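You operate a simulated robot arm through the tools that you are given. There is no shell and no other tool.

The job below is to be done with a simulated robot arm. You get a single attempt, and the scene is never put back.

## Task
Lay the tray's strip on mark B, weigh it down and wind the backdrop to the Down mark.
Fine: strip from the long tray on table mark B, then the cream weight from this table on its flat part; free the brake before winding, put it back on after; the other strip and weights stay.

It is judged by the outcome, as a careful person would: the job done as asked, and still so three seconds after it is handed in. It fails if anything else is knocked over, pushed out of place, dropped, spilled or broken.

## Robot
A 6-joint arm with a two-finger gripper, fixed in place. Base frame: the origin is at the foot of the arm, x ahead of it, y to its left, z up; the work surface is at about z = 0.74. Readings come in m, rad, newtons and seconds.
Its first joint turns from -2.897 to 2.897 rad. Payload 2.45 kg.
The tool frame sits at the grasp point between the pads (the TCP): z along the fingers, y along the line on which they close. The tips reach 0.02 m beyond it. The gripper opens to 0.14 m. The gripper's body begins 0.168 m behind the TCP.
Orientation is told as [roll, pitch, yaw] about the base's x, y, z axes, in that order, counted from this pose: with the fingers straight down and closing along the base's y, the tool's x points along the base's -x, its y along +y and its z along -z.

## Interface
- The arm moves only by the tool jog_arm. Its argument "motion" is a list of rows, each an object of numbers (a shift or turn left out is 0, a gripper value left out holds the last): "tx", "ty", "tz": the shift along the tool's x, y, z in units of 500 mm (1.0 is 500 mm); "rx", "ry", "rz": the turn, a rotation vector about the tool's x, y, z in units of 60 degrees (1.0 is 60 degrees); "gripper": the closure, from 0 (fully open) to 1 (shut). In form: [{"tx": .., "ty": .., "tz": .., "rx": .., "ry": .., "rz": .., "gripper": ..}, ...]. A call has 1 to 20 rows; each row is the pose to reach, as a shift and turn from the pose commanded when the call began, along the tool's axes at that moment. A call with a number of a shift or a turn outside -1 to 1 is refused whole. A row lasts 0.2 s, in which the tool goes at most 0.05 m and 0.15 rad; a call with a longer step from one row to the next is refused whole, and so is a gripper value outside its range. A pose out of reach is approached as far as the arm can. The call stops where the force on the tool passes 60 N (or 10 N more than at its start, if that is more) or the arm is blocked; 0.2 s more then pass. Each finger travels about 0.045 m/s and halts on what it meets, pressing with about 25 N; the grip force reading is that of the motor and also rises with nothing between the fingers. The clock runs only during rows and for 0.2 s after the last one: add rows that repeat a pose to give the fingers time. The reply holds the time, the measured pose of the TCP, the force on the tool along the base axes, the opening and the grip force, in the units named above and with some noise, with the torque about the TCP (base axes, N m) and any sound that the robot's microphone picked up.
- Cameras (640 x 400 px; columns grow to the right, rows downward): "scene" is fixed at [0.0501, -0.6498, 1.3422]; the picture's right is [0.71, -0.71, 0.00], its down [-0.33, -0.33, -0.88] and it looks along [0.63, 0.62, -0.47] (base axes); focal length 321 px, centre (320, 200). "wrist" rides on the gripper at [0.078, 0.011, -0.209] in the tool frame; the picture's right is [-0.14, 0.99, 0.00], its down [-0.92, -0.13, -0.37] and it looks along [-0.36, -0.05, 0.93] (tool axes); focal length 280 px, centre (320, 200).
- get_image(camera): a new picture of that camera. It takes no simulated time.
- locate(camera, pixels): there is no depth. For up to 12 entries [column, row, z] of the newest picture of that camera ("zoom" is the newest enlarged one), the place [x, y] in the base frame at which the ray of that pixel passes the height z, good to about 0.003 m. It takes no simulated time.
- inspect(camera, box): a new picture of the part [left, top, right, bottom] of that camera's present view, enlarged. It takes no simulated time.
- sign_off(): hands the job in; it is judged then, once.

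Open the gripper and draw the arm clear of the work before you hand the job in, unless the task says otherwise.

The tools are called after "Call:" by a JSON object that holds its "op" and its "data". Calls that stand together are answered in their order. jog_arm: Moves the arm, as the interface text tells. Its arguments: {"type":"object","properties":{"motion":{"type":"array","items":{"type":"object","properties":{"tx":{"type":"number"},"ty":{"type":"number"},"tz":{"type":"number"},"rx":{"type":"number"},"ry":{"type":"number"},"rz":{"type":"number"},"gripper":{"type":"number"}}}}},"required":["motion"]} The other tools are called the same way: get_image (camera) takes a picture; locate (camera, pixels) gives the place at which the rays of pixels pass given heights; inspect (camera, box) takes an enlarged picture of a part of a camera's view; sign_off () hands the job in.

At the start:

```text
t: 0.0
ee_pos: [0.7983, 0.1274, 1.032]
tcp_rot: [0.001, 0.001, 0.0]
force: [0.5, 0.7, -0.2]
moment: [0.01, 0.02, -0.02]
gripper_width: 0.1403
grip_force: 0.0
```

scene: 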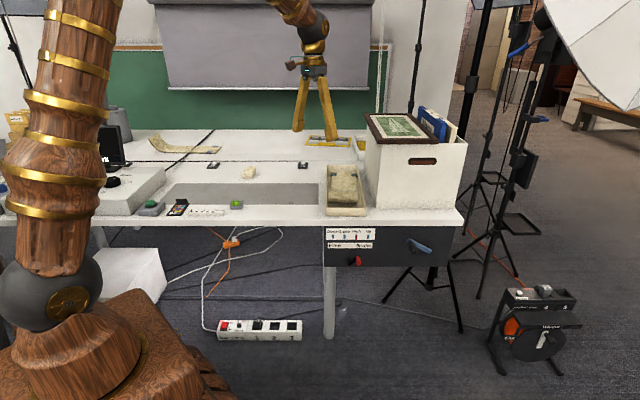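
wrist: 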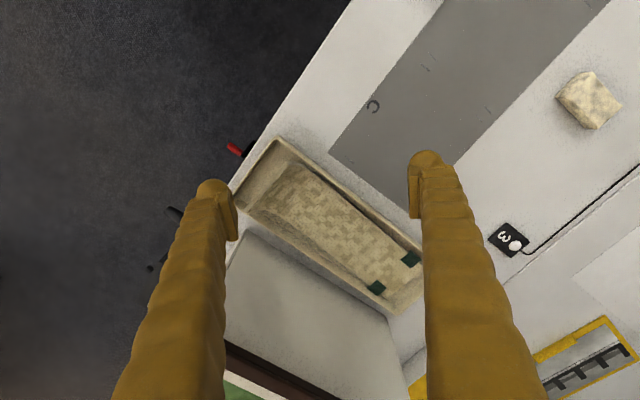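

The first pictures show a table with a long tray at about scene (345,190), a cream weight near (250,170), and a control panel at (390,245). I take enlarged views before doing anything.

Call:
{"op": "inspect", "data": {"camera": "scene", "box": [300, 180, 480, 290]}}

Call:
{"op": "inspect", "data": {"camera": "scene", "box": [100, 120, 380, 230]}}

Call:
{"op": "inspect", "data": {"camera": "wrist", "box": [200, 100, 460, 320]}}

Call:
{"op": "inspect", "data": {"camera": "scene", "box": [470, 260, 640, 390]}}

```text
3.56 times, centred on (390, 235) of scene
```

zoom: 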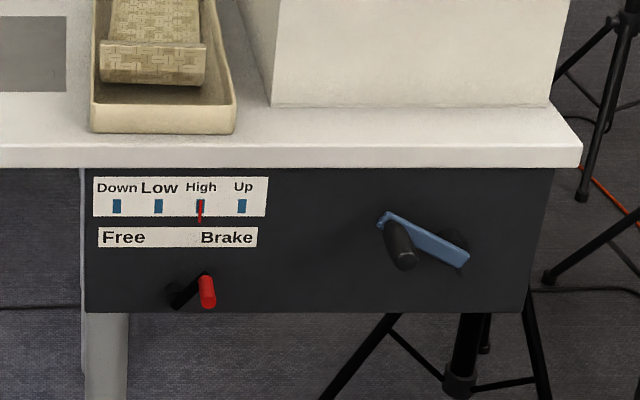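

```text
2.29 times, centred on (240, 175) of scene
```

zoom: 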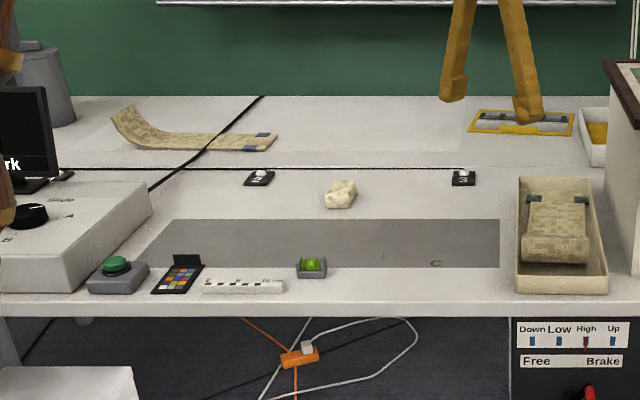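

```text
1.82 times, centred on (330, 210) of wrist
```

zoom: 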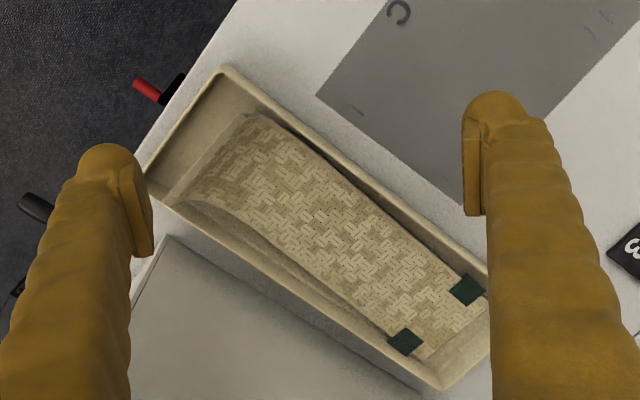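

```text
3.08 times, centred on (555, 325) of scene
```

zoom: 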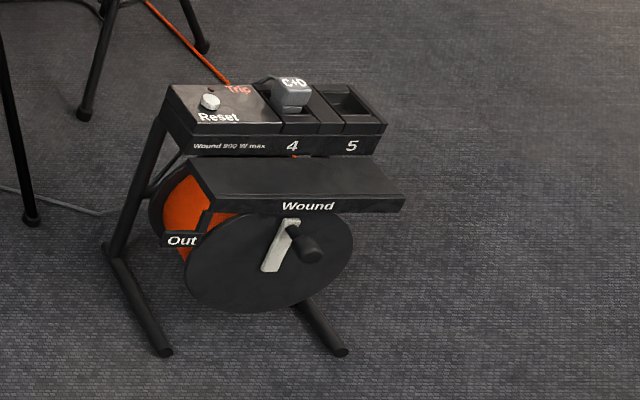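

The table edge runs along [0.71,-0.71] in base axes. I look closer at the grey mat for letters and at the weight and panel.

Call:
{"op": "inspect", "data": {"camera": "scene", "box": [160, 155, 330, 225]}}

Call:
{"op": "inspect", "data": {"camera": "wrist", "box": [320, 0, 640, 200]}}

Call:
{"op": "locate", "data": {"camera": "scene", "pixels": [[326, 216, 0.74], [366, 216, 0.74], [328, 165, 0.76], [357, 165, 0.76], [165, 205, 0.74], [318, 206, 0.74], [318, 184, 0.74], [250, 177, 0.74], [462, 222, 0.74], [324, 224, 0.74]]}}

Call:
{"op": "locate", "data": {"camera": "wrist", "pixels": [[330, 150, 0.74], [373, 105, 0.74], [407, 207, 0.74], [590, 100, 0.75], [276, 140, 0.77], [237, 198, 0.77], [390, 315, 0.77], [412, 258, 0.76], [377, 288, 0.76]]}}

```text
3.76 times, centred on (245, 190) of scene
```

zoom: 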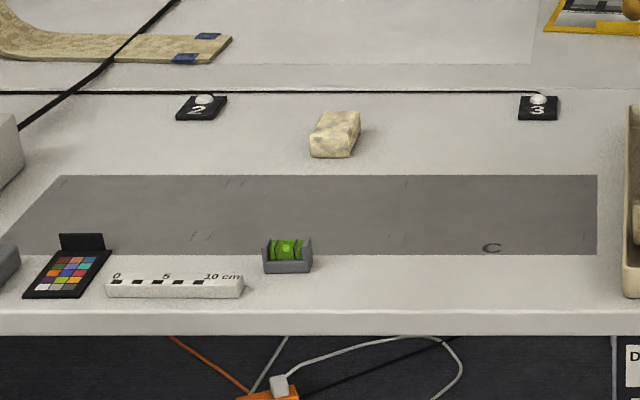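

```text
2.00 times, centred on (480, 100) of wrist
```

zoom: 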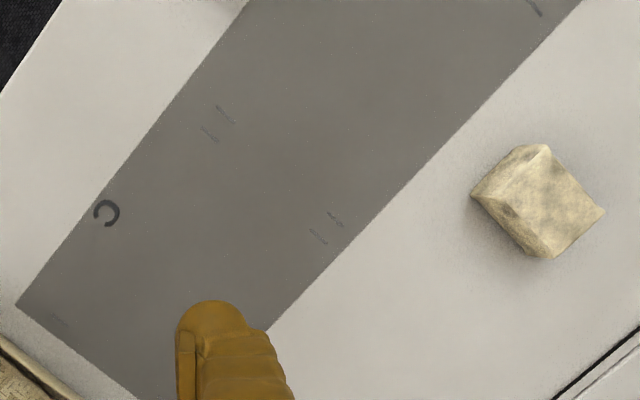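

```text
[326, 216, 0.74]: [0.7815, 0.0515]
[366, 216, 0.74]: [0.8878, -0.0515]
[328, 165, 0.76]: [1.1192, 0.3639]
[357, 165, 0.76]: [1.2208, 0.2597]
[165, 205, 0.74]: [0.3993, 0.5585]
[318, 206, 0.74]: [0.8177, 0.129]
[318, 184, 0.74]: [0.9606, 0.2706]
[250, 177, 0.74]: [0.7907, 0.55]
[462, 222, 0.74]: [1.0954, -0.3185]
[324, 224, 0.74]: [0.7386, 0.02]
```

```text
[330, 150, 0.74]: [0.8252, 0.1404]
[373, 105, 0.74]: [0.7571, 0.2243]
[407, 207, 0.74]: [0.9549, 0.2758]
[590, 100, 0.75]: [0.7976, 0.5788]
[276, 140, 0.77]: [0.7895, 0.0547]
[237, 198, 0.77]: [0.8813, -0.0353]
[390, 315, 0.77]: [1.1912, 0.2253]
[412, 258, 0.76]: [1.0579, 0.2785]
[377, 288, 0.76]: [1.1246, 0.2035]
```

The mat has corner ticks and a letter C at wrist (373,105), which is about (0.757,0.224). I move the camera over the middle of the mat to find marks A and B.

Call:
{"op": "jog_arm", "data": {"motion": [{"tx": 0.06, "ty": 0.055}, {"tx": 0.12, "ty": 0.11}, {"tx": 0.18, "ty": 0.165}, {"tx": 0.24, "ty": 0.22}, {"tx": 0.3, "ty": 0.275}, {"tx": 0.36, "ty": 0.33}, {"tx": 0.42, "ty": 0.385}, {"tx": 0.48, "ty": 0.44}, {"tx": 0.48, "ty": 0.44}]}}

Call:
{"op": "get_image", "data": {"camera": "wrist"}}

Call:
{"op": "get_image", "data": {"camera": "scene"}}

```text
t: 2.0
ee_pos: [0.5582, 0.346, 1.032]
tcp_rot: [0.0, -0.001, 0.002]
force: [-0.1, 0.0, -0.2]
moment: [-0.02, 0.0, 0.0]
gripper_width: 0.14
grip_force: 0.0
```

```text
taken
```

wrist: 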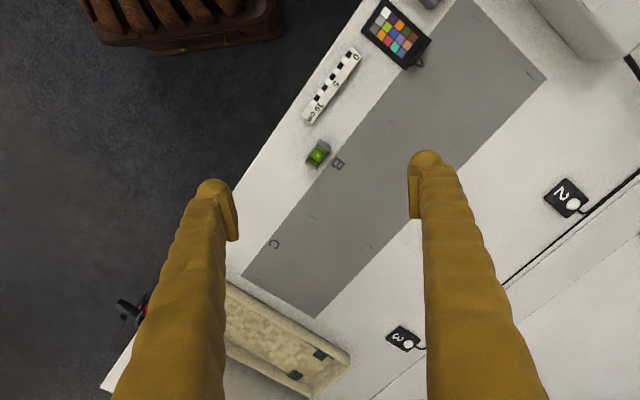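

```text
taken
```

scene: 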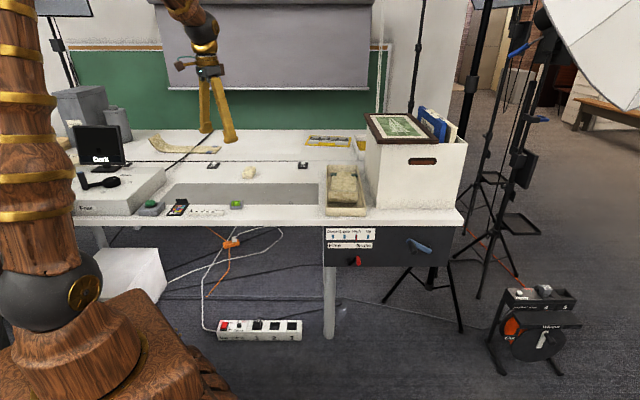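

Call:
{"op": "inspect", "data": {"camera": "wrist", "box": [240, 0, 560, 200]}}

Call:
{"op": "inspect", "data": {"camera": "wrist", "box": [220, 120, 540, 320]}}

Call:
{"op": "inspect", "data": {"camera": "scene", "box": [60, 100, 260, 225]}}

```text
2.00 times, centred on (400, 100) of wrist
```

zoom: 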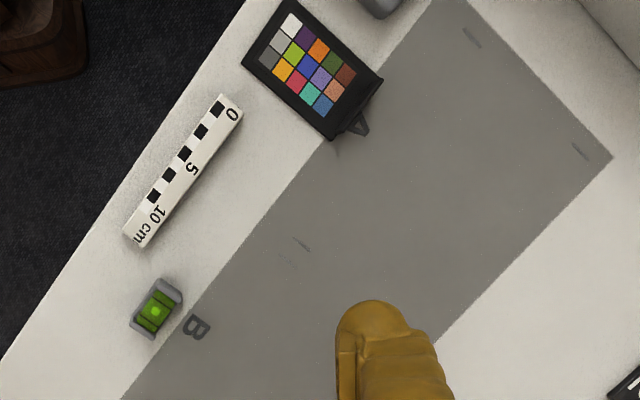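

```text
2.00 times, centred on (380, 220) of wrist
```

zoom: 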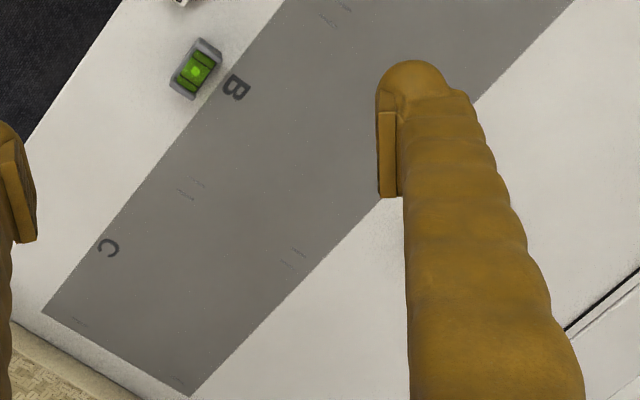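

```text
3.20 times, centred on (160, 162) of scene
```

zoom: 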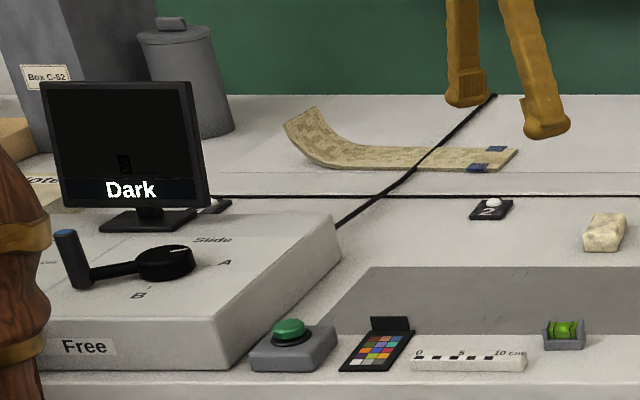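

Mark B is visible at wrist (338,163), C at (274,243). I locate letters, ticks, mat corners and the objects around.

Call:
{"op": "locate", "data": {"camera": "wrist", "pixels": [[338, 163, 0.74], [274, 243, 0.74], [315, 215, 0.74], [367, 249, 0.74], [390, 121, 0.74], [243, 277, 0.74], [315, 317, 0.74], [545, 79, 0.74], [320, 152, 0.76], [475, 17, 0.74], [530, 75, 0.74], [260, 281, 0.74]]}}

Call:
{"op": "inspect", "data": {"camera": "wrist", "box": [300, 80, 420, 155]}}

Call:
{"op": "inspect", "data": {"camera": "wrist", "box": [260, 180, 400, 270]}}

```text
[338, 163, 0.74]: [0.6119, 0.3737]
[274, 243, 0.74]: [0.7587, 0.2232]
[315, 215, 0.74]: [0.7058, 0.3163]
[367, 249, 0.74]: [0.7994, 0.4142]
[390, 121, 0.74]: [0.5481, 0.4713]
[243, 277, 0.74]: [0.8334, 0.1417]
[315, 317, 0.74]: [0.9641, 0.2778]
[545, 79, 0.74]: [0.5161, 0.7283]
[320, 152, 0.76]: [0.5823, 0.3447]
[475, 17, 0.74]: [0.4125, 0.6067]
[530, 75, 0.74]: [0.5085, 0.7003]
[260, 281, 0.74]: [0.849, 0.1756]
```

```text
5.33 times, centred on (360, 118) of wrist
```

zoom: 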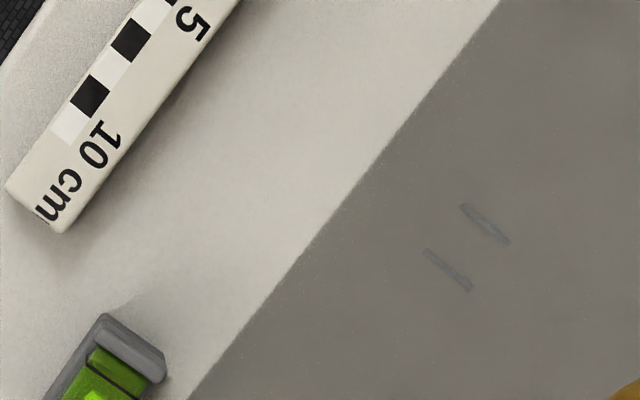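

```text
4.44 times, centred on (330, 225) of wrist
```

zoom: 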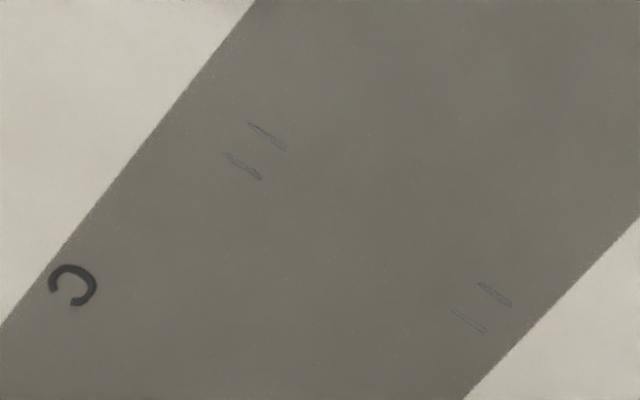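

The mat's ticks outline each mark; B's zone seems to span s≈0.06–0.27 (along the table) and d≈0.71–0.87 (in depth). I measure the far strip and look closer at the tray's strip and the weight.

Call:
{"op": "locate", "data": {"camera": "scene", "pixels": [[160, 151, 0.74], [216, 152.6, 0.74], [221, 146.4, 0.74], [150, 140, 0.79], [159, 134, 0.79], [326, 212, 0.77], [366, 210, 0.77], [329, 205, 0.75], [356, 205, 0.75], [329, 192, 0.79], [359, 192, 0.79]]}}

Call:
{"op": "inspect", "data": {"camera": "scene", "box": [310, 155, 390, 220]}}

Call:
{"op": "inspect", "data": {"camera": "scene", "box": [220, 150, 300, 215]}}

Call:
{"op": "inspect", "data": {"camera": "wrist", "box": [200, 270, 380, 400]}}

```text
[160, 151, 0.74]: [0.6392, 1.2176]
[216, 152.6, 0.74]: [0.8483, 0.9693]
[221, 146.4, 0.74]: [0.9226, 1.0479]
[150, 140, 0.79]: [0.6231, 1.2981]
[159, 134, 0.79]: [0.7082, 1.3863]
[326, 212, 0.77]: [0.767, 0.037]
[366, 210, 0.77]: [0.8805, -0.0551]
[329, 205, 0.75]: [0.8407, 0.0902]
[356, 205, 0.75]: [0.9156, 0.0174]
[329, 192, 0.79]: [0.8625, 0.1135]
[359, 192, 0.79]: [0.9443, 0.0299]
```

```text
6.15 times, centred on (350, 188) of scene
```

zoom: 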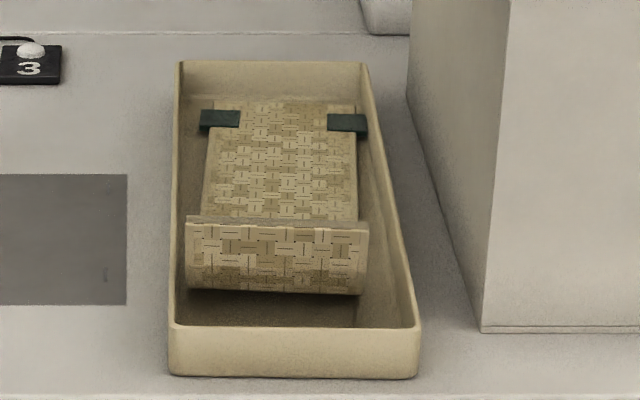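

```text
6.15 times, centred on (260, 182) of scene
```

zoom: 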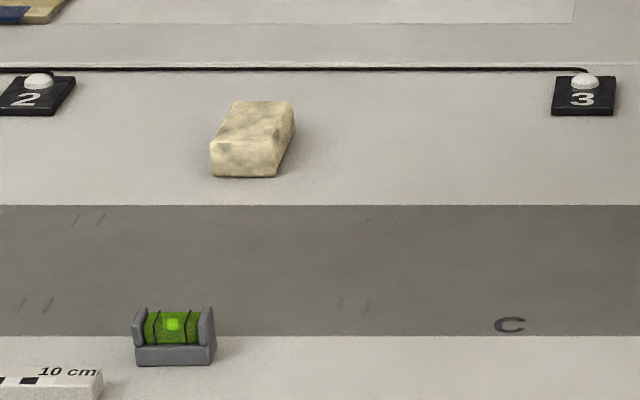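

```text
3.08 times, centred on (290, 335) of wrist
```

zoom: 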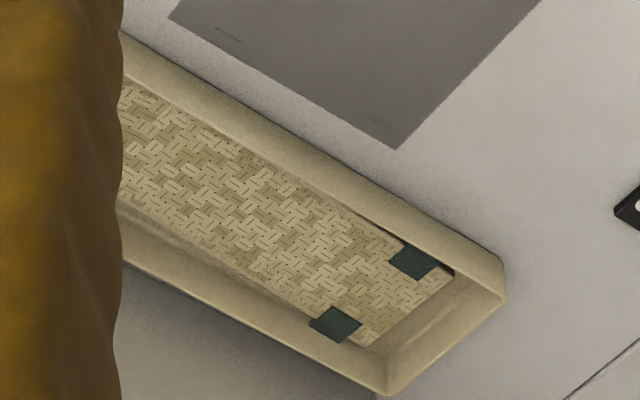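

The strip lies in the tray with its curl standing up at the front and tabs at the back; the box to its right starts near s≈0.70. I move above the tray turned 45° so the fingers close along the strip's length, and look again.

Call:
{"op": "jog_arm", "data": {"motion": [{"tx": -0.075, "ty": -0.03, "rz": 0.075}, {"tx": -0.15, "ty": -0.06, "rz": 0.15}, {"tx": -0.225, "ty": -0.09, "rz": 0.225}, {"tx": -0.3, "ty": -0.12, "rz": 0.3}, {"tx": -0.375, "ty": -0.15, "rz": 0.375}, {"tx": -0.45, "ty": -0.18, "rz": 0.45}, {"tx": -0.525, "ty": -0.21, "rz": 0.525}, {"tx": -0.6, "ty": -0.24, "rz": 0.6}, {"tx": -0.675, "ty": -0.27, "rz": 0.675}, {"tx": -0.75, "ty": -0.296, "rz": 0.75}, {"tx": -0.75, "ty": -0.296, "rz": 0.75}]}}

Call:
{"op": "get_image", "data": {"camera": "wrist"}}

Call:
{"op": "get_image", "data": {"camera": "scene"}}

```text
t: 4.4
ee_pos: [0.9344, 0.1988, 1.033]
tcp_rot: [0.0, 0.0, -0.789]
force: [-0.1, -0.1, -0.8]
moment: [0.0, -0.01, 0.04]
gripper_width: 0.1402
grip_force: 0.1
```

```text
taken
```

wrist: 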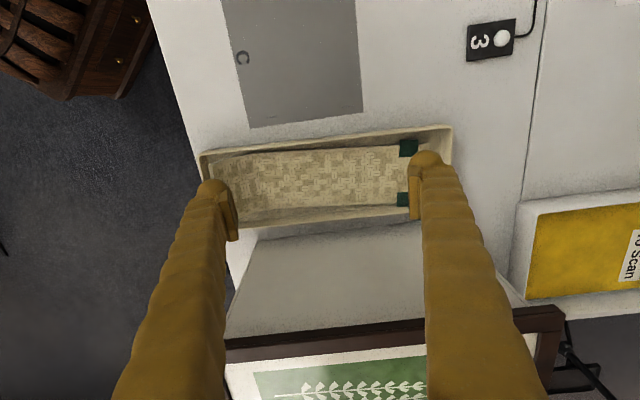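

```text
taken
```

scene: 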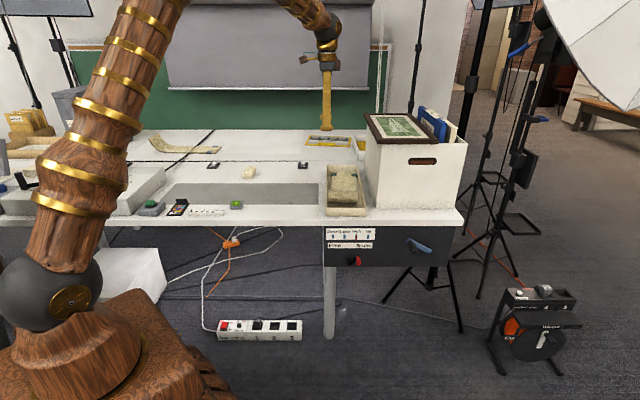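

The tray is now seen from above between the fingers. I enlarge it and locate its edges and the strip's edges.

Call:
{"op": "inspect", "data": {"camera": "wrist", "box": [190, 110, 470, 260]}}

Call:
{"op": "locate", "data": {"camera": "wrist", "pixels": [[409, 147, 0.755], [402, 199, 0.755], [204, 152, 0.775], [452, 127, 0.775], [243, 240, 0.74], [248, 128, 0.74], [362, 112, 0.74]]}}

```text
2.29 times, centred on (330, 185) of wrist
```

zoom: 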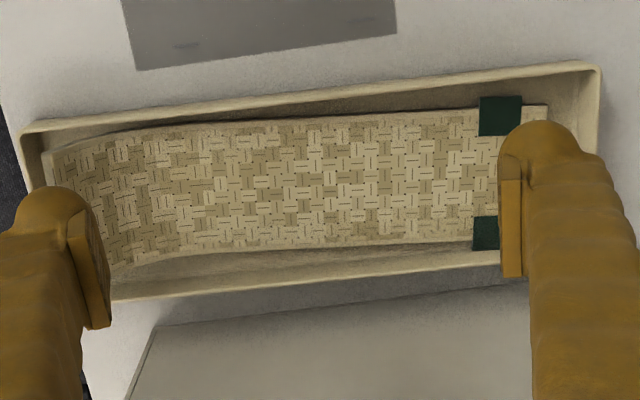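

```text
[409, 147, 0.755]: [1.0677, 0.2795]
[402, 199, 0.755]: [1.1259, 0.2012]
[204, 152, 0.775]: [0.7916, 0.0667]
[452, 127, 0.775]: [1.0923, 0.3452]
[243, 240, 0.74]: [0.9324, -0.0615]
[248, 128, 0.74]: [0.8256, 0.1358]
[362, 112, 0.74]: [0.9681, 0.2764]
```

I triangulate the curl's raised edge using both cameras at several heights.

Call:
{"op": "locate", "data": {"camera": "scene", "pixels": [[328.4, 190.8, 0.76], [328.4, 190.8, 0.78], [328.4, 190.8, 0.8], [328.4, 190.8, 0.82], [358.1, 192.1, 0.78], [358.1, 192.1, 0.8], [358.1, 192.1, 0.82], [328.2, 202.6, 0.75], [357, 203.4, 0.75], [333.7, 172.1, 0.75]]}}

Call:
{"op": "locate", "data": {"camera": "wrist", "pixels": [[209.9, 164.5, 0.76], [209.9, 164.5, 0.78], [209.9, 164.5, 0.8], [209.9, 164.5, 0.82], [429, 143.5, 0.75], [238, 215.6, 0.78], [238, 215.6, 0.8]]}}

```text
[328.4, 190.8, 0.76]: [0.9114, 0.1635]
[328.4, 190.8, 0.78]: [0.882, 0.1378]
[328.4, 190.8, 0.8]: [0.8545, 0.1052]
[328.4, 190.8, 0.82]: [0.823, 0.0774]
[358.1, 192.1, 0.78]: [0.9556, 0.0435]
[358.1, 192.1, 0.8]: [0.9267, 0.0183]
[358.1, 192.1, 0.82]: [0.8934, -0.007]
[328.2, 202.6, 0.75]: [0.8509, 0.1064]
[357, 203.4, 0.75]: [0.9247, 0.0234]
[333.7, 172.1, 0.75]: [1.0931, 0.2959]
```

```text
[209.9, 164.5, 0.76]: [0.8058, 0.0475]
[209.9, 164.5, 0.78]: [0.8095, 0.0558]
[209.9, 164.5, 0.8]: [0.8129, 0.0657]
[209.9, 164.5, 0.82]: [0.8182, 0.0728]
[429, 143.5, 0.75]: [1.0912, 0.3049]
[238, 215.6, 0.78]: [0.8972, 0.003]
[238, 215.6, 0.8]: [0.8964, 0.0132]
```

Triangulation puts the curl's top edge at about z≈0.82, d≈0.63, s≈0.53–0.64 with flat end at d≈0.98. I tilt the wrist camera for a side view of the curl to learn its slope before gripping.

Call:
{"op": "jog_arm", "data": {"motion": [{"tx": 0.035, "ty": -0.03, "tz": 0.0, "ry": -0.09}, {"tx": 0.07, "ty": -0.06, "tz": 0.0, "ry": -0.18}, {"tx": 0.105, "ty": -0.09, "tz": 0.0, "ry": -0.27}, {"tx": 0.14, "ty": -0.12, "tz": 0.0, "ry": -0.36}, {"tx": 0.175, "ty": -0.15, "tz": 0.02, "ry": -0.45}, {"tx": 0.21, "ty": -0.18, "tz": 0.04, "ry": -0.54}, {"tx": 0.245, "ty": -0.21, "tz": 0.06, "ry": -0.63}, {"tx": 0.28, "ty": -0.24, "tz": 0.08, "ry": -0.72}, {"tx": 0.28, "ty": -0.24, "tz": 0.1, "ry": -0.75}, {"tx": 0.28, "ty": -0.24, "tz": 0.1, "ry": -0.75}]}}

Call:
{"op": "get_image", "data": {"camera": "wrist"}}

Call:
{"op": "get_image", "data": {"camera": "scene"}}

```text
t: 6.6
ee_pos: [0.7509, 0.2145, 0.9835]
tcp_rot: [0.001, -0.788, -0.787]
force: [-0.1, 0.0, 0.0]
moment: [-0.02, 0.02, -0.01]
gripper_width: 0.14
grip_force: 0.1
```

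```text
taken
```

wrist: 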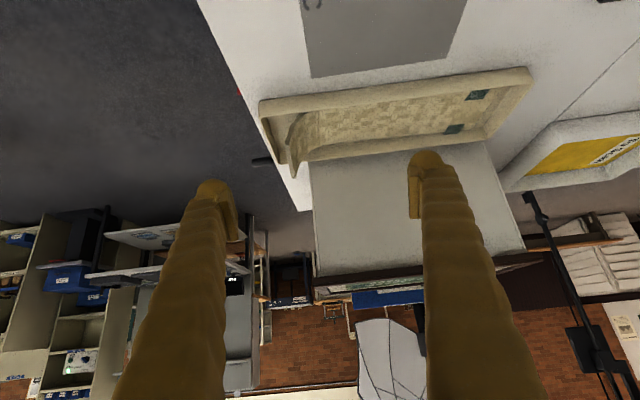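

```text
taken
```

scene: 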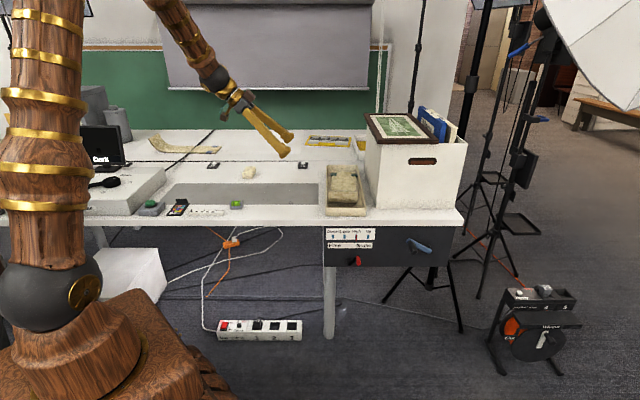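

The side view shows the curl at wrist (295,150). I enlarge it.

Call:
{"op": "inspect", "data": {"camera": "wrist", "box": [240, 70, 400, 190]}}

Call:
{"op": "inspect", "data": {"camera": "wrist", "box": [200, 60, 560, 280]}}

```text
3.33 times, centred on (320, 130) of wrist
```

zoom: 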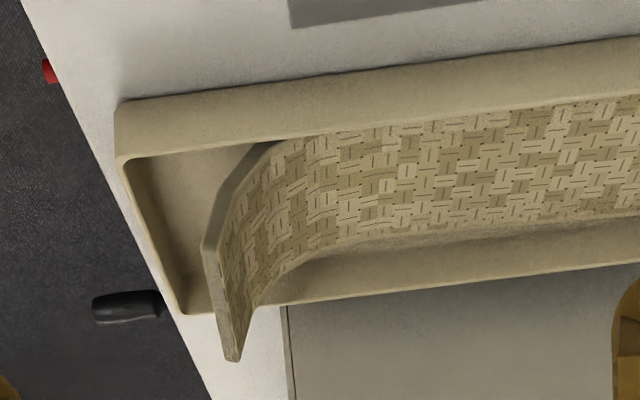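

```text
1.78 times, centred on (380, 170) of wrist
```

zoom: 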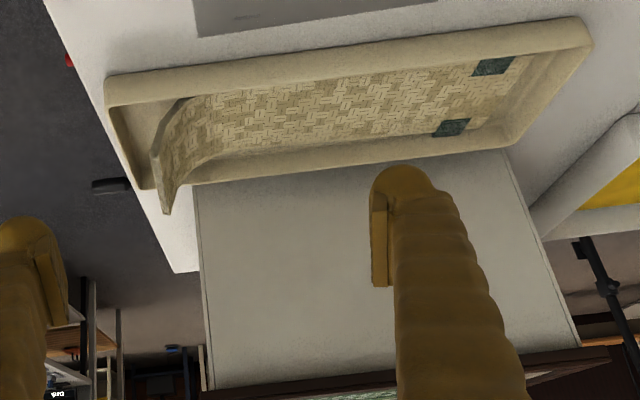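

I trace the curl's near edge: I locate several of its points at two heights each to get rays, to intersect with the strip's side plane.

Call:
{"op": "locate", "data": {"camera": "wrist", "pixels": [[285.5, 145, 0.74], [285.5, 145, 0.84], [290, 133, 0.74], [290, 133, 0.84], [296, 122.5, 0.74], [296, 122.5, 0.84], [303.5, 114.4, 0.74], [303.5, 114.4, 0.84], [295.1, 178, 0.76], [295.1, 178, 0.84]]}}

Call:
{"op": "inspect", "data": {"camera": "wrist", "box": [270, 95, 350, 155]}}

```text
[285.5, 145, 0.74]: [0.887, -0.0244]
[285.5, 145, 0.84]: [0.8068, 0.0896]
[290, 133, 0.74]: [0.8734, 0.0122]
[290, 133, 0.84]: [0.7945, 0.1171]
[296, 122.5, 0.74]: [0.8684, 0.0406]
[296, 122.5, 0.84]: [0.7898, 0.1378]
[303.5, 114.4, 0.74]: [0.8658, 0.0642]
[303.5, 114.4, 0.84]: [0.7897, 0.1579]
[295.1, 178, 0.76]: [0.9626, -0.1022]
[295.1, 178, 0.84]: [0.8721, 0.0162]
```

```text
6.67 times, centred on (310, 125) of wrist
```

zoom: 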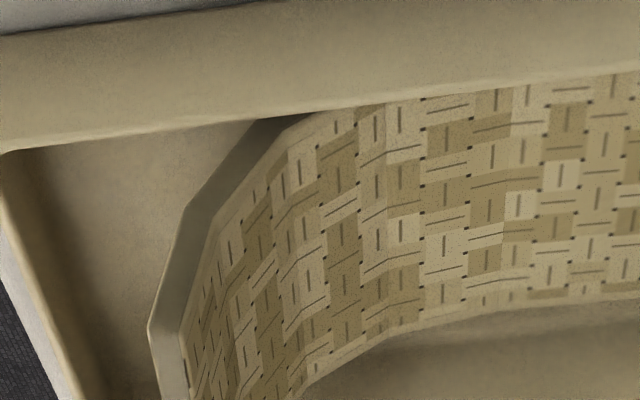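

The rays give the curl's outer edge at (d,z) ≈ (0.630,0.826), (0.638,0.803), (0.649,0.787), (0.662,0.773), so its top 3 cm slopes about 67°, and the strip is turned about -4° from the table axis. I straighten the tool and go above the curl.

Call:
{"op": "jog_arm", "data": {"motion": [{"tx": -0.03, "ty": -0.012, "tz": 0.024, "ry": 0.083}, {"tx": -0.06, "ty": -0.024, "tz": 0.048, "ry": 0.166}, {"tx": -0.09, "ty": -0.036, "tz": 0.072, "ry": 0.25}, {"tx": -0.12, "ty": -0.048, "tz": 0.096, "ry": 0.333}, {"tx": -0.15, "ty": -0.06, "tz": 0.12, "ry": 0.416}, {"tx": -0.18, "ty": -0.072, "tz": 0.145, "ry": 0.5}, {"tx": -0.21, "ty": -0.084, "tz": 0.17, "ry": 0.583}, {"tx": -0.24, "ty": -0.096, "tz": 0.195, "ry": 0.667}, {"tx": -0.266, "ty": -0.106, "tz": 0.218, "ry": 0.75}, {"tx": -0.266, "ty": -0.106, "tz": 0.218, "ry": 0.75}]}}

Call:
{"op": "get_image", "data": {"camera": "wrist"}}

```text
t: 8.8
ee_pos: [0.8346, 0.0552, 1.0006]
tcp_rot: [0.002, 0.002, -0.787]
force: [0.3, 0.7, -0.1]
moment: [-0.02, -0.04, 0.03]
gripper_width: 0.1402
grip_force: 0.1
```

```text
taken
```

wrist: 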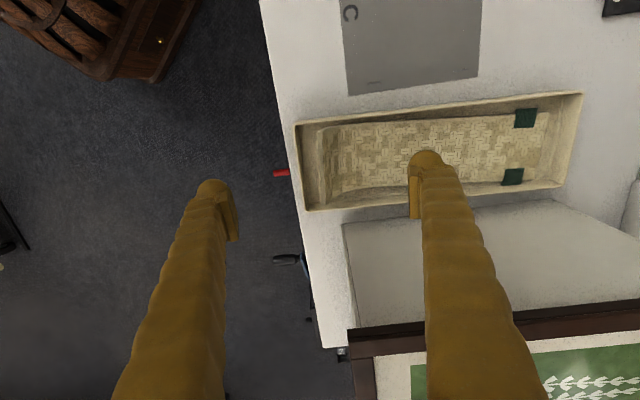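

TCP is now at s=0.551, d=0.629, z=1.00 above the tray's front. I turn 4° more, tilt 23° so the fingers match the curl's slope, narrow the opening to about 0.045 m and stop 9 cm short of the curl.

Call:
{"op": "jog_arm", "data": {"motion": [{"tx": -0.008, "ty": -0.008, "tz": 0.02, "rx": -0.06, "ry": -0.002, "rz": 0.01, "gripper": 0.68}, {"tx": -0.016, "ty": -0.016, "tz": 0.045, "rx": -0.12, "ry": -0.004, "rz": 0.02, "gripper": 0.68}, {"tx": -0.024, "ty": -0.024, "tz": 0.07, "rx": -0.18, "ry": -0.006, "rz": 0.03, "gripper": 0.68}, {"tx": -0.032, "ty": -0.032, "tz": 0.1, "rx": -0.24, "ry": -0.008, "rz": 0.04, "gripper": 0.68}, {"tx": -0.04, "ty": -0.04, "tz": 0.13, "rx": -0.3, "ry": -0.01, "rz": 0.05, "gripper": 0.68}, {"tx": -0.048, "ty": -0.048, "tz": 0.17, "rx": -0.35, "ry": -0.012, "rz": 0.06, "gripper": 0.68}, {"tx": -0.053, "ty": -0.052, "tz": 0.205, "rx": -0.383, "ry": -0.013, "rz": 0.0667, "gripper": 0.68}, {"tx": -0.053, "ty": -0.052, "tz": 0.205, "rx": -0.383, "ry": -0.013, "rz": 0.0667, "gripper": 0.68}]}}

Call:
{"op": "get_image", "data": {"camera": "wrist"}}

Call:
{"op": "inspect", "data": {"camera": "scene", "box": [290, 110, 410, 220]}}

```text
t: 10.6
ee_pos: [0.8348, 0.0165, 0.8964]
tcp_rot: [0.404, -0.001, -0.858]
force: [-0.2, 0.2, -0.5]
moment: [0.0, -0.01, 0.02]
gripper_width: 0.0448
grip_force: 0.1
```

```text
taken
```

wrist: 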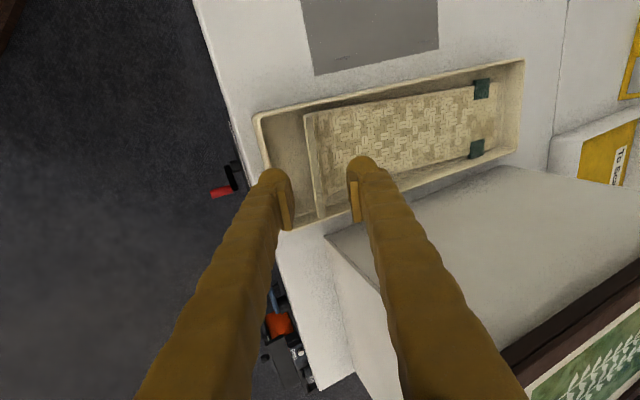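

```text
3.64 times, centred on (350, 165) of scene
```

zoom: 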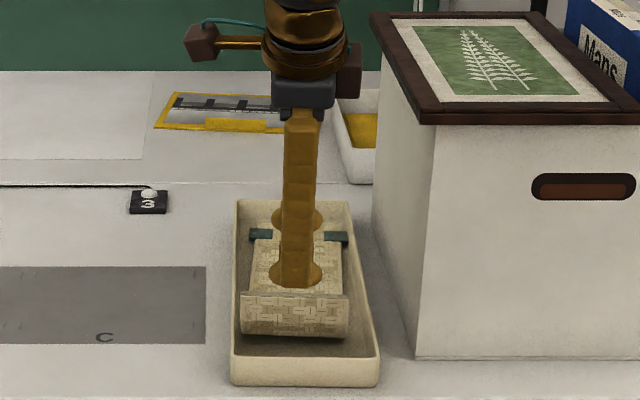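

The tool is aligned (roll 0.404, yaw -0.858) with the curl's top edge running between the fingers from about (305,115) to (320,215). I enlarge to check the centring.

Call:
{"op": "inspect", "data": {"camera": "wrist", "box": [240, 90, 400, 240]}}

```text
2.67 times, centred on (320, 165) of wrist
```

zoom: 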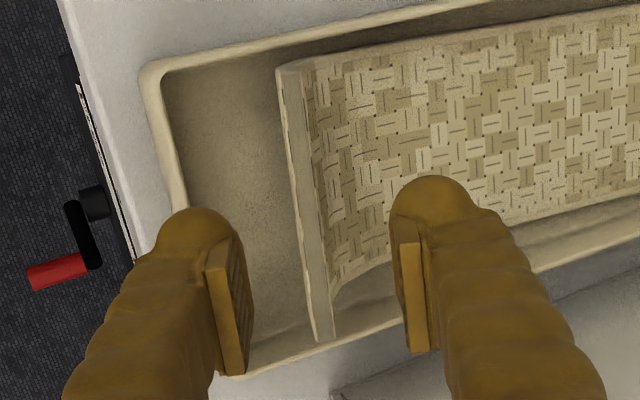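

The curl's edge sits about 6 mm toward the front finger and its width is centred, so I shift 6 mm and slide 9 cm along the fingers, keeping the opening.

Call:
{"op": "jog_arm", "data": {"motion": [{"ty": -0.012, "tz": 0.03}, {"ty": -0.012, "tz": 0.06}, {"ty": -0.012, "tz": 0.09}, {"ty": -0.012, "tz": 0.12}, {"ty": -0.012, "tz": 0.15}, {"ty": -0.012, "tz": 0.18}, {"ty": -0.012, "tz": 0.18}]}}

Call:
{"op": "inspect", "data": {"camera": "wrist", "box": [200, 90, 440, 290]}}

Call:
{"op": "inspect", "data": {"camera": "scene", "box": [310, 140, 390, 220]}}

```text
t: 12.2
ee_pos: [0.8564, 0.0378, 0.8123]
tcp_rot: [0.403, 0.0, -0.858]
force: [0.2, -0.4, 0.3]
moment: [0.01, 0.04, -0.01]
gripper_width: 0.045
grip_force: 0.1
```

```text
2.00 times, centred on (320, 190) of wrist
```

zoom: 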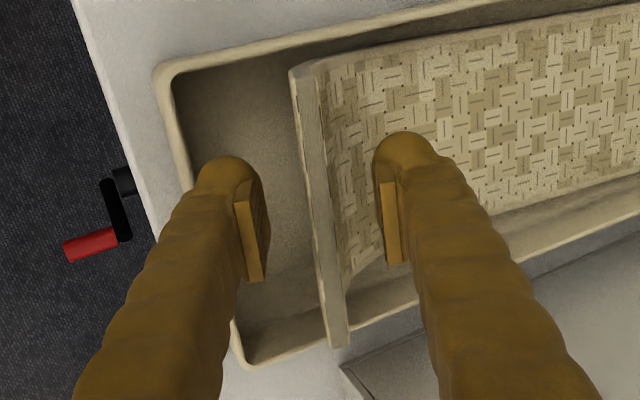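

```text
5.00 times, centred on (350, 180) of scene
```

zoom: 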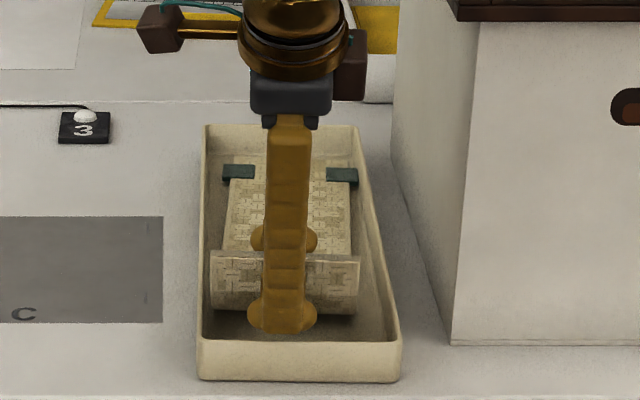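

The curl's edge is centred between the pads with the TCP about 1 cm below its top. I close the fingers on it.

Call:
{"op": "jog_arm", "data": {"motion": [{"gripper": 0.85}, {"gripper": 1.0}, {"gripper": 1.0}, {"gripper": 1.0}, {"gripper": 1.0}, {"gripper": 1.0}]}}

Call:
{"op": "inspect", "data": {"camera": "wrist", "box": [200, 90, 440, 290]}}

Call:
{"op": "inspect", "data": {"camera": "scene", "box": [310, 140, 390, 220]}}

```text
t: 13.6
ee_pos: [0.8563, 0.0379, 0.8119]
tcp_rot: [0.401, 0.001, -0.855]
force: [0.3, -0.4, 0.5]
moment: [-0.1, 0.17, 0.0]
gripper_width: 0.0079
grip_force: 25.1
```

```text
2.00 times, centred on (320, 190) of wrist
```

zoom: 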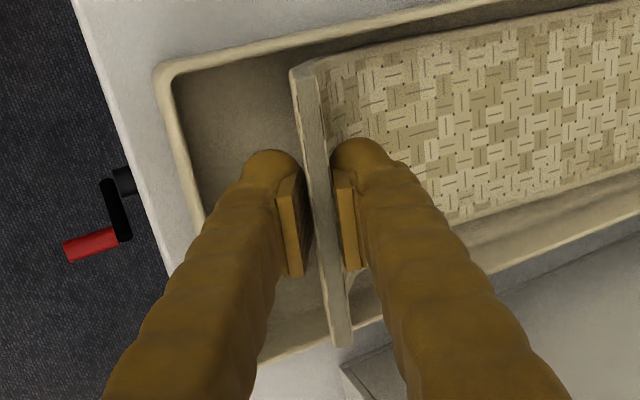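

```text
5.00 times, centred on (350, 180) of scene
```

zoom: 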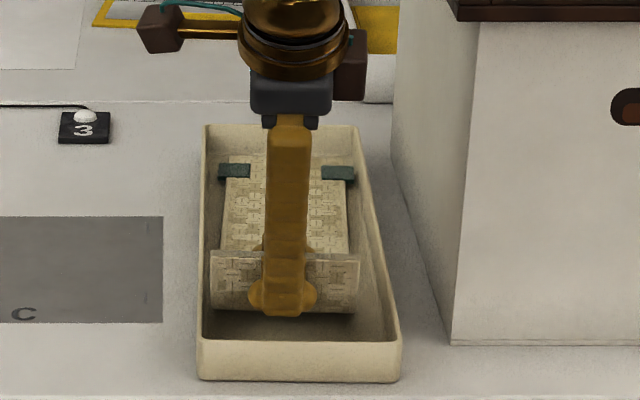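

The strip is gripped (25 N, width 0.0079). I lift it straight up by 6 cm and check how it hangs.

Call:
{"op": "jog_arm", "data": {"motion": [{"ty": 0.008, "tz": -0.0184}, {"ty": 0.0157, "tz": -0.0368}, {"ty": 0.0235, "tz": -0.0552}, {"ty": 0.0313, "tz": -0.0736}, {"ty": 0.0391, "tz": -0.092}, {"ty": 0.0469, "tz": -0.1104}, {"ty": 0.0469, "tz": -0.1104}]}}

Call:
{"op": "get_image", "data": {"camera": "wrist"}}

Call:
{"op": "inspect", "data": {"camera": "scene", "box": [290, 120, 410, 220]}}

```text
t: 15.2
ee_pos: [0.8571, 0.0369, 0.8736]
tcp_rot: [0.402, -0.001, -0.857]
force: [-0.7, -0.5, -1.3]
moment: [-0.14, 0.19, 0.03]
gripper_width: 0.0079
grip_force: 24.6
```

```text
taken
```

wrist: 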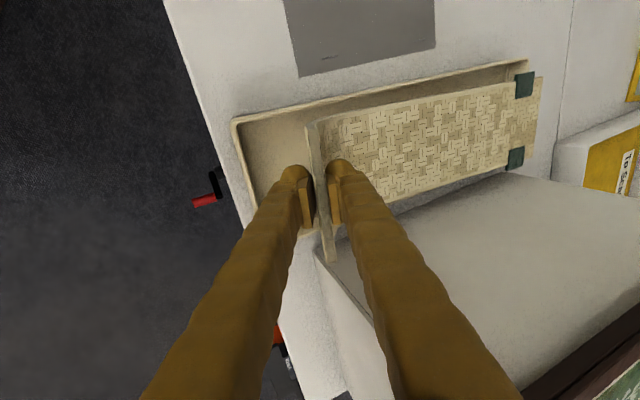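

```text
4.00 times, centred on (350, 170) of scene
```

zoom: 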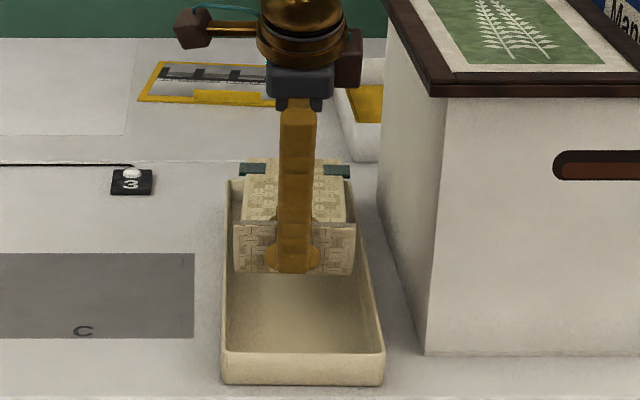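

The strip hangs level and secure. I raise it 5.6 cm more, then swing it 47° counter-clockwise while moving toward the mat.

Call:
{"op": "jog_arm", "data": {"motion": [{"ty": 0.0146, "tz": -0.0343}, {"ty": 0.0292, "tz": -0.0687}, {"ty": 0.0438, "tz": -0.103}, {"tx": 0.0231, "ty": 0.0567, "tz": -0.0975, "ry": 0.0306, "rz": -0.0721}, {"tx": 0.0461, "ty": 0.0695, "tz": -0.0921, "ry": 0.0612, "rz": -0.1441}, {"tx": 0.0692, "ty": 0.0824, "tz": -0.0866, "ry": 0.0918, "rz": -0.2162}, {"tx": 0.0922, "ty": 0.0952, "tz": -0.0812, "ry": 0.1224, "rz": -0.2883}, {"tx": 0.1153, "ty": 0.1081, "tz": -0.0757, "ry": 0.153, "rz": -0.3604}, {"tx": 0.1384, "ty": 0.121, "tz": -0.0702, "ry": 0.1836, "rz": -0.4324}, {"tx": 0.1614, "ty": 0.1338, "tz": -0.0648, "ry": 0.2142, "rz": -0.5045}, {"tx": 0.1845, "ty": 0.1467, "tz": -0.0593, "ry": 0.2448, "rz": -0.5766}, {"tx": 0.2075, "ty": 0.1595, "tz": -0.0539, "ry": 0.2754, "rz": -0.6486}, {"tx": 0.2306, "ty": 0.1724, "tz": -0.0484, "ry": 0.306, "rz": -0.7207}, {"tx": 0.2306, "ty": 0.1724, "tz": -0.0484, "ry": 0.306, "rz": -0.7207}]}}

Call:
{"op": "get_image", "data": {"camera": "scene"}}

Call:
{"op": "get_image", "data": {"camera": "wrist"}}

```text
t: 18.2
ee_pos: [0.8328, 0.1711, 0.9294]
tcp_rot: [0.402, 0.0, -0.036]
force: [-0.1, -0.3, -1.1]
moment: [-0.21, 0.06, -0.02]
gripper_width: 0.0081
grip_force: 24.8
```

```text
taken
```

scene: 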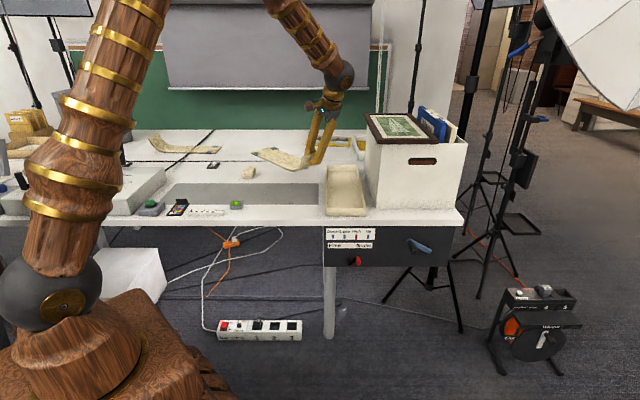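

```text
taken
```

wrist: 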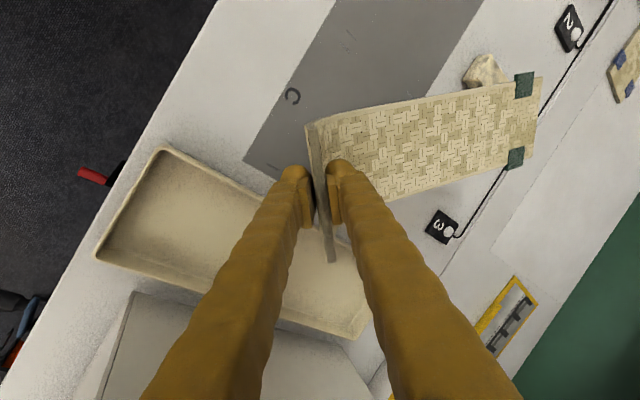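

The strip is held level and square to the tool. I swing it the remaining 47° and bring it over mark B.

Call:
{"op": "jog_arm", "data": {"motion": [{"tx": 0.0038, "ty": 0.0221, "tz": 0.0094, "ry": 0.0306, "rz": -0.0721}, {"tx": 0.0077, "ty": 0.0443, "tz": 0.0188, "ry": 0.0612, "rz": -0.1441}, {"tx": 0.0115, "ty": 0.0664, "tz": 0.0282, "ry": 0.0918, "rz": -0.2162}, {"tx": 0.0154, "ty": 0.0886, "tz": 0.0376, "ry": 0.1224, "rz": -0.2883}, {"tx": 0.0192, "ty": 0.1107, "tz": 0.047, "ry": 0.153, "rz": -0.3604}, {"tx": 0.023, "ty": 0.1328, "tz": 0.0565, "ry": 0.1836, "rz": -0.4324}, {"tx": 0.0269, "ty": 0.155, "tz": 0.0659, "ry": 0.2142, "rz": -0.5045}, {"tx": 0.0307, "ty": 0.1771, "tz": 0.0753, "ry": 0.2448, "rz": -0.5766}, {"tx": 0.0346, "ty": 0.1993, "tz": 0.0847, "ry": 0.2754, "rz": -0.6486}, {"tx": 0.0384, "ty": 0.2214, "tz": 0.0941, "ry": 0.306, "rz": -0.7207}, {"tx": 0.0384, "ty": 0.2214, "tz": 0.0941, "ry": 0.306, "rz": -0.7207}]}}

Call:
{"op": "get_image", "data": {"camera": "scene"}}

Call:
{"op": "get_image", "data": {"camera": "wrist"}}

Call:
{"op": "inspect", "data": {"camera": "scene", "box": [150, 110, 350, 230]}}

```text
t: 20.6
ee_pos: [0.8198, 0.2908, 0.928]
tcp_rot: [0.4, 0.0, 0.785]
force: [0.6, 0.2, -0.1]
moment: [-0.18, -0.14, 0.01]
gripper_width: 0.008
grip_force: 25.3
```

```text
taken
```

scene: 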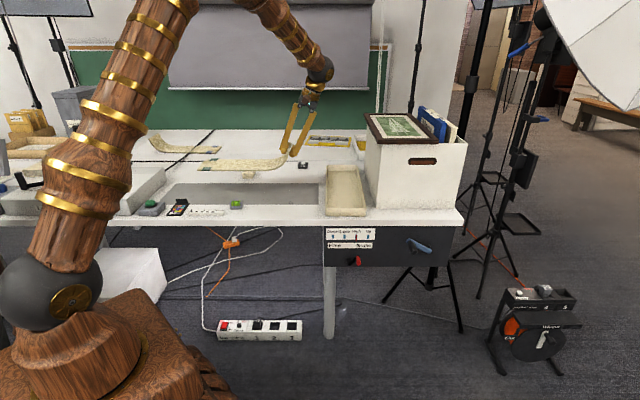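

```text
taken
```

wrist: 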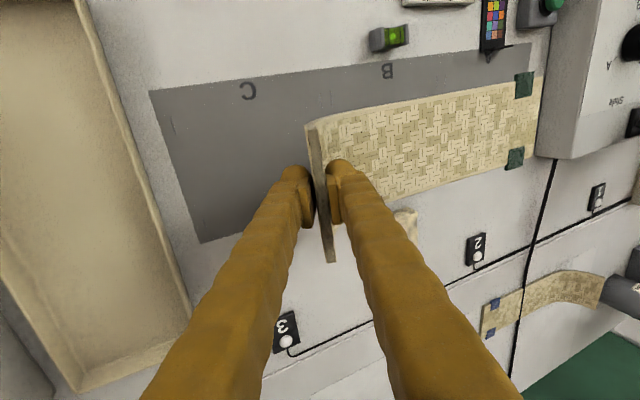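

```text
3.20 times, centred on (250, 170) of scene
```

zoom: 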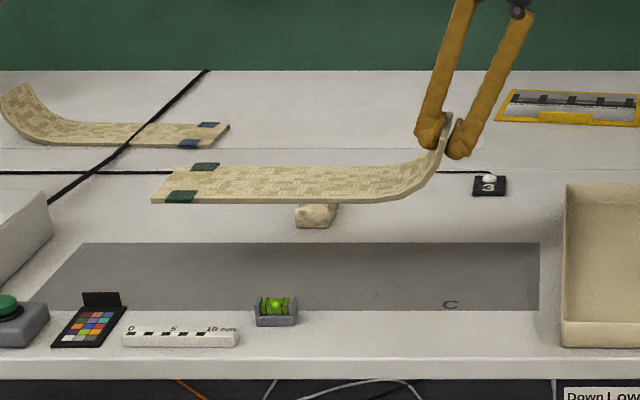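

The strip hangs level over the mat, flat end to the left, curl to the right. I check the surrounding items' places (card prop at (488,57), level at (390,38), weight at (405,222), letter B at (388,71)) before lowering.

Call:
{"op": "locate", "data": {"camera": "wrist", "pixels": [[488, 58, 0.75], [486, 50, 0.78], [390, 38, 0.77], [388, 71, 0.74], [248, 91, 0.74], [150, 93, 0.74], [201, 242, 0.74], [530, 44, 0.74], [405, 222, 0.74]]}}

Call:
{"op": "locate", "data": {"camera": "scene", "pixels": [[181.5, 205, 0.76], [244, 177.5, 0.74], [254, 175, 0.755], [247, 174, 0.765]]}}

```text
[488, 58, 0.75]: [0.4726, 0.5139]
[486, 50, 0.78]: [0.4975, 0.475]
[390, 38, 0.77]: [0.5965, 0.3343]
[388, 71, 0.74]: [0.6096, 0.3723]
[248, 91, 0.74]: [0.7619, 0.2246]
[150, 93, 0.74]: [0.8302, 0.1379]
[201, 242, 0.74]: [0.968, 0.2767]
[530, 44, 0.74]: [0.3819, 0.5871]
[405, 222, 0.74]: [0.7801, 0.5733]
```

```text
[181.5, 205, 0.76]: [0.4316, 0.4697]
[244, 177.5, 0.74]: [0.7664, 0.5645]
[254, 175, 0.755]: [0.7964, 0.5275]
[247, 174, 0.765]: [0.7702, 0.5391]
```

The card prop (s≈-0.03, d≈0.70) and level are clear of the strip's footprint (d 0.73–0.84). I lower to about 2 cm above the mat, shifting 13 mm left.

Call:
{"op": "jog_arm", "data": {"motion": [{"ty": -0.0088, "tz": 0.0318}, {"ty": -0.0176, "tz": 0.0635}, {"ty": -0.0264, "tz": 0.0953}, {"ty": -0.0351, "tz": 0.127}, {"ty": -0.0439, "tz": 0.1588}, {"ty": -0.0527, "tz": 0.1905}, {"ty": -0.0527, "tz": 0.1905}]}}

Call:
{"op": "inspect", "data": {"camera": "scene", "box": [150, 130, 330, 230]}}

Call:
{"op": "get_image", "data": {"camera": "wrist"}}

```text
t: 22.2
ee_pos: [0.8082, 0.3, 0.8295]
tcp_rot: [0.402, 0.001, 0.784]
force: [-1.1, 0.5, -2.0]
moment: [-0.14, -0.14, -0.04]
gripper_width: 0.0084
grip_force: 25.4
```

```text
3.56 times, centred on (240, 180) of scene
```

zoom: 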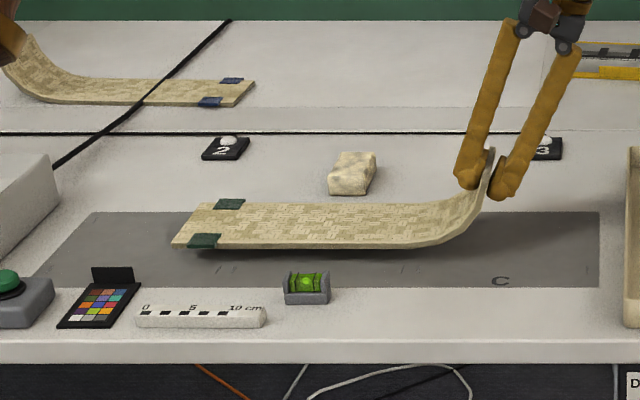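

```text
taken
```

wrist: 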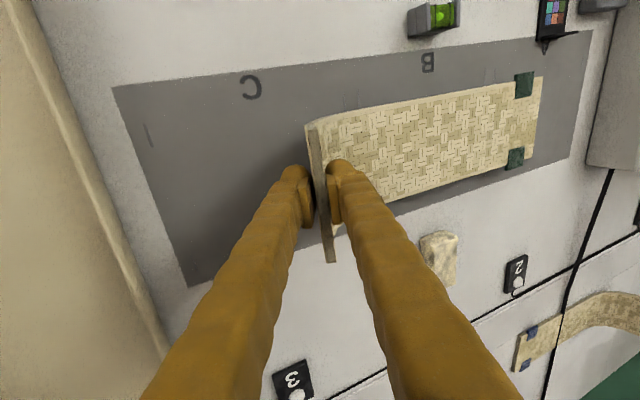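

The strip is about 2 cm above the mat over B. I lower slowly by 14 mm and read the force.

Call:
{"op": "jog_arm", "data": {"motion": [{"ty": -0.0027, "tz": 0.0064}, {"ty": -0.0055, "tz": 0.0129}, {"ty": -0.0082, "tz": 0.0193}, {"ty": -0.011, "tz": 0.0258}, {"ty": -0.011, "tz": 0.0258}]}}

Call:
{"op": "inspect", "data": {"camera": "scene", "box": [180, 150, 320, 220]}}

```text
t: 23.4
ee_pos: [0.8097, 0.3004, 0.8166]
tcp_rot: [0.401, -0.001, 0.783]
force: [0.7, 0.1, -0.7]
moment: [-0.15, -0.14, 0.03]
gripper_width: 0.0081
grip_force: 25.1
```

```text
4.57 times, centred on (250, 185) of scene
```

zoom: 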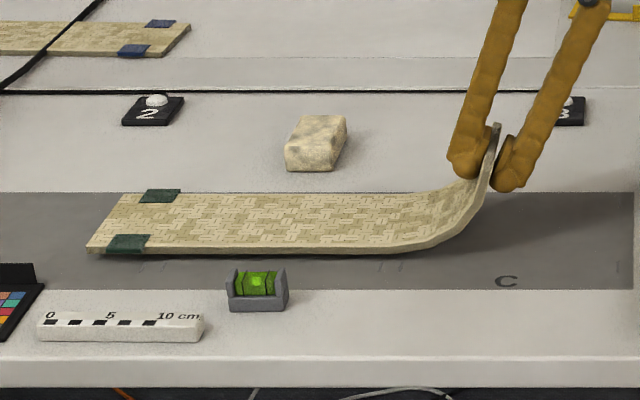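

No contact yet (force and moments unchanged), so I lower another 5 mm in small steps.

Call:
{"op": "jog_arm", "data": {"motion": [{"ty": -0.0016, "tz": 0.0037}, {"ty": -0.0031, "tz": 0.0074}, {"ty": -0.0039, "tz": 0.0092}, {"ty": -0.0039, "tz": 0.0092}]}}

Call:
{"op": "inspect", "data": {"camera": "scene", "box": [180, 150, 320, 220]}}

```text
t: 24.4
ee_pos: [0.811, 0.3001, 0.8115]
tcp_rot: [0.402, 0.0, 0.784]
force: [0.1, -0.2, -2.6]
moment: [-0.15, -0.13, 0.0]
gripper_width: 0.0079
grip_force: 25.0
```

```text
4.57 times, centred on (250, 185) of scene
```

zoom: 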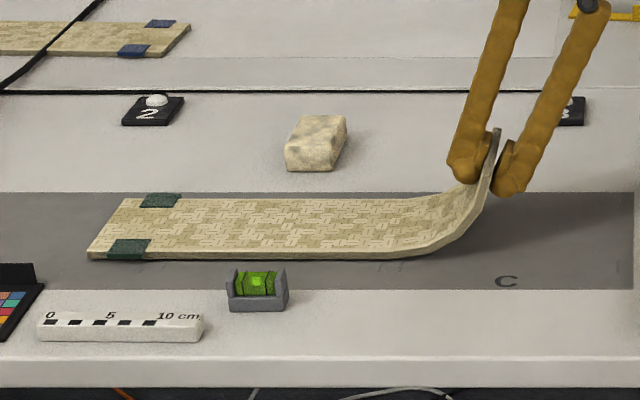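

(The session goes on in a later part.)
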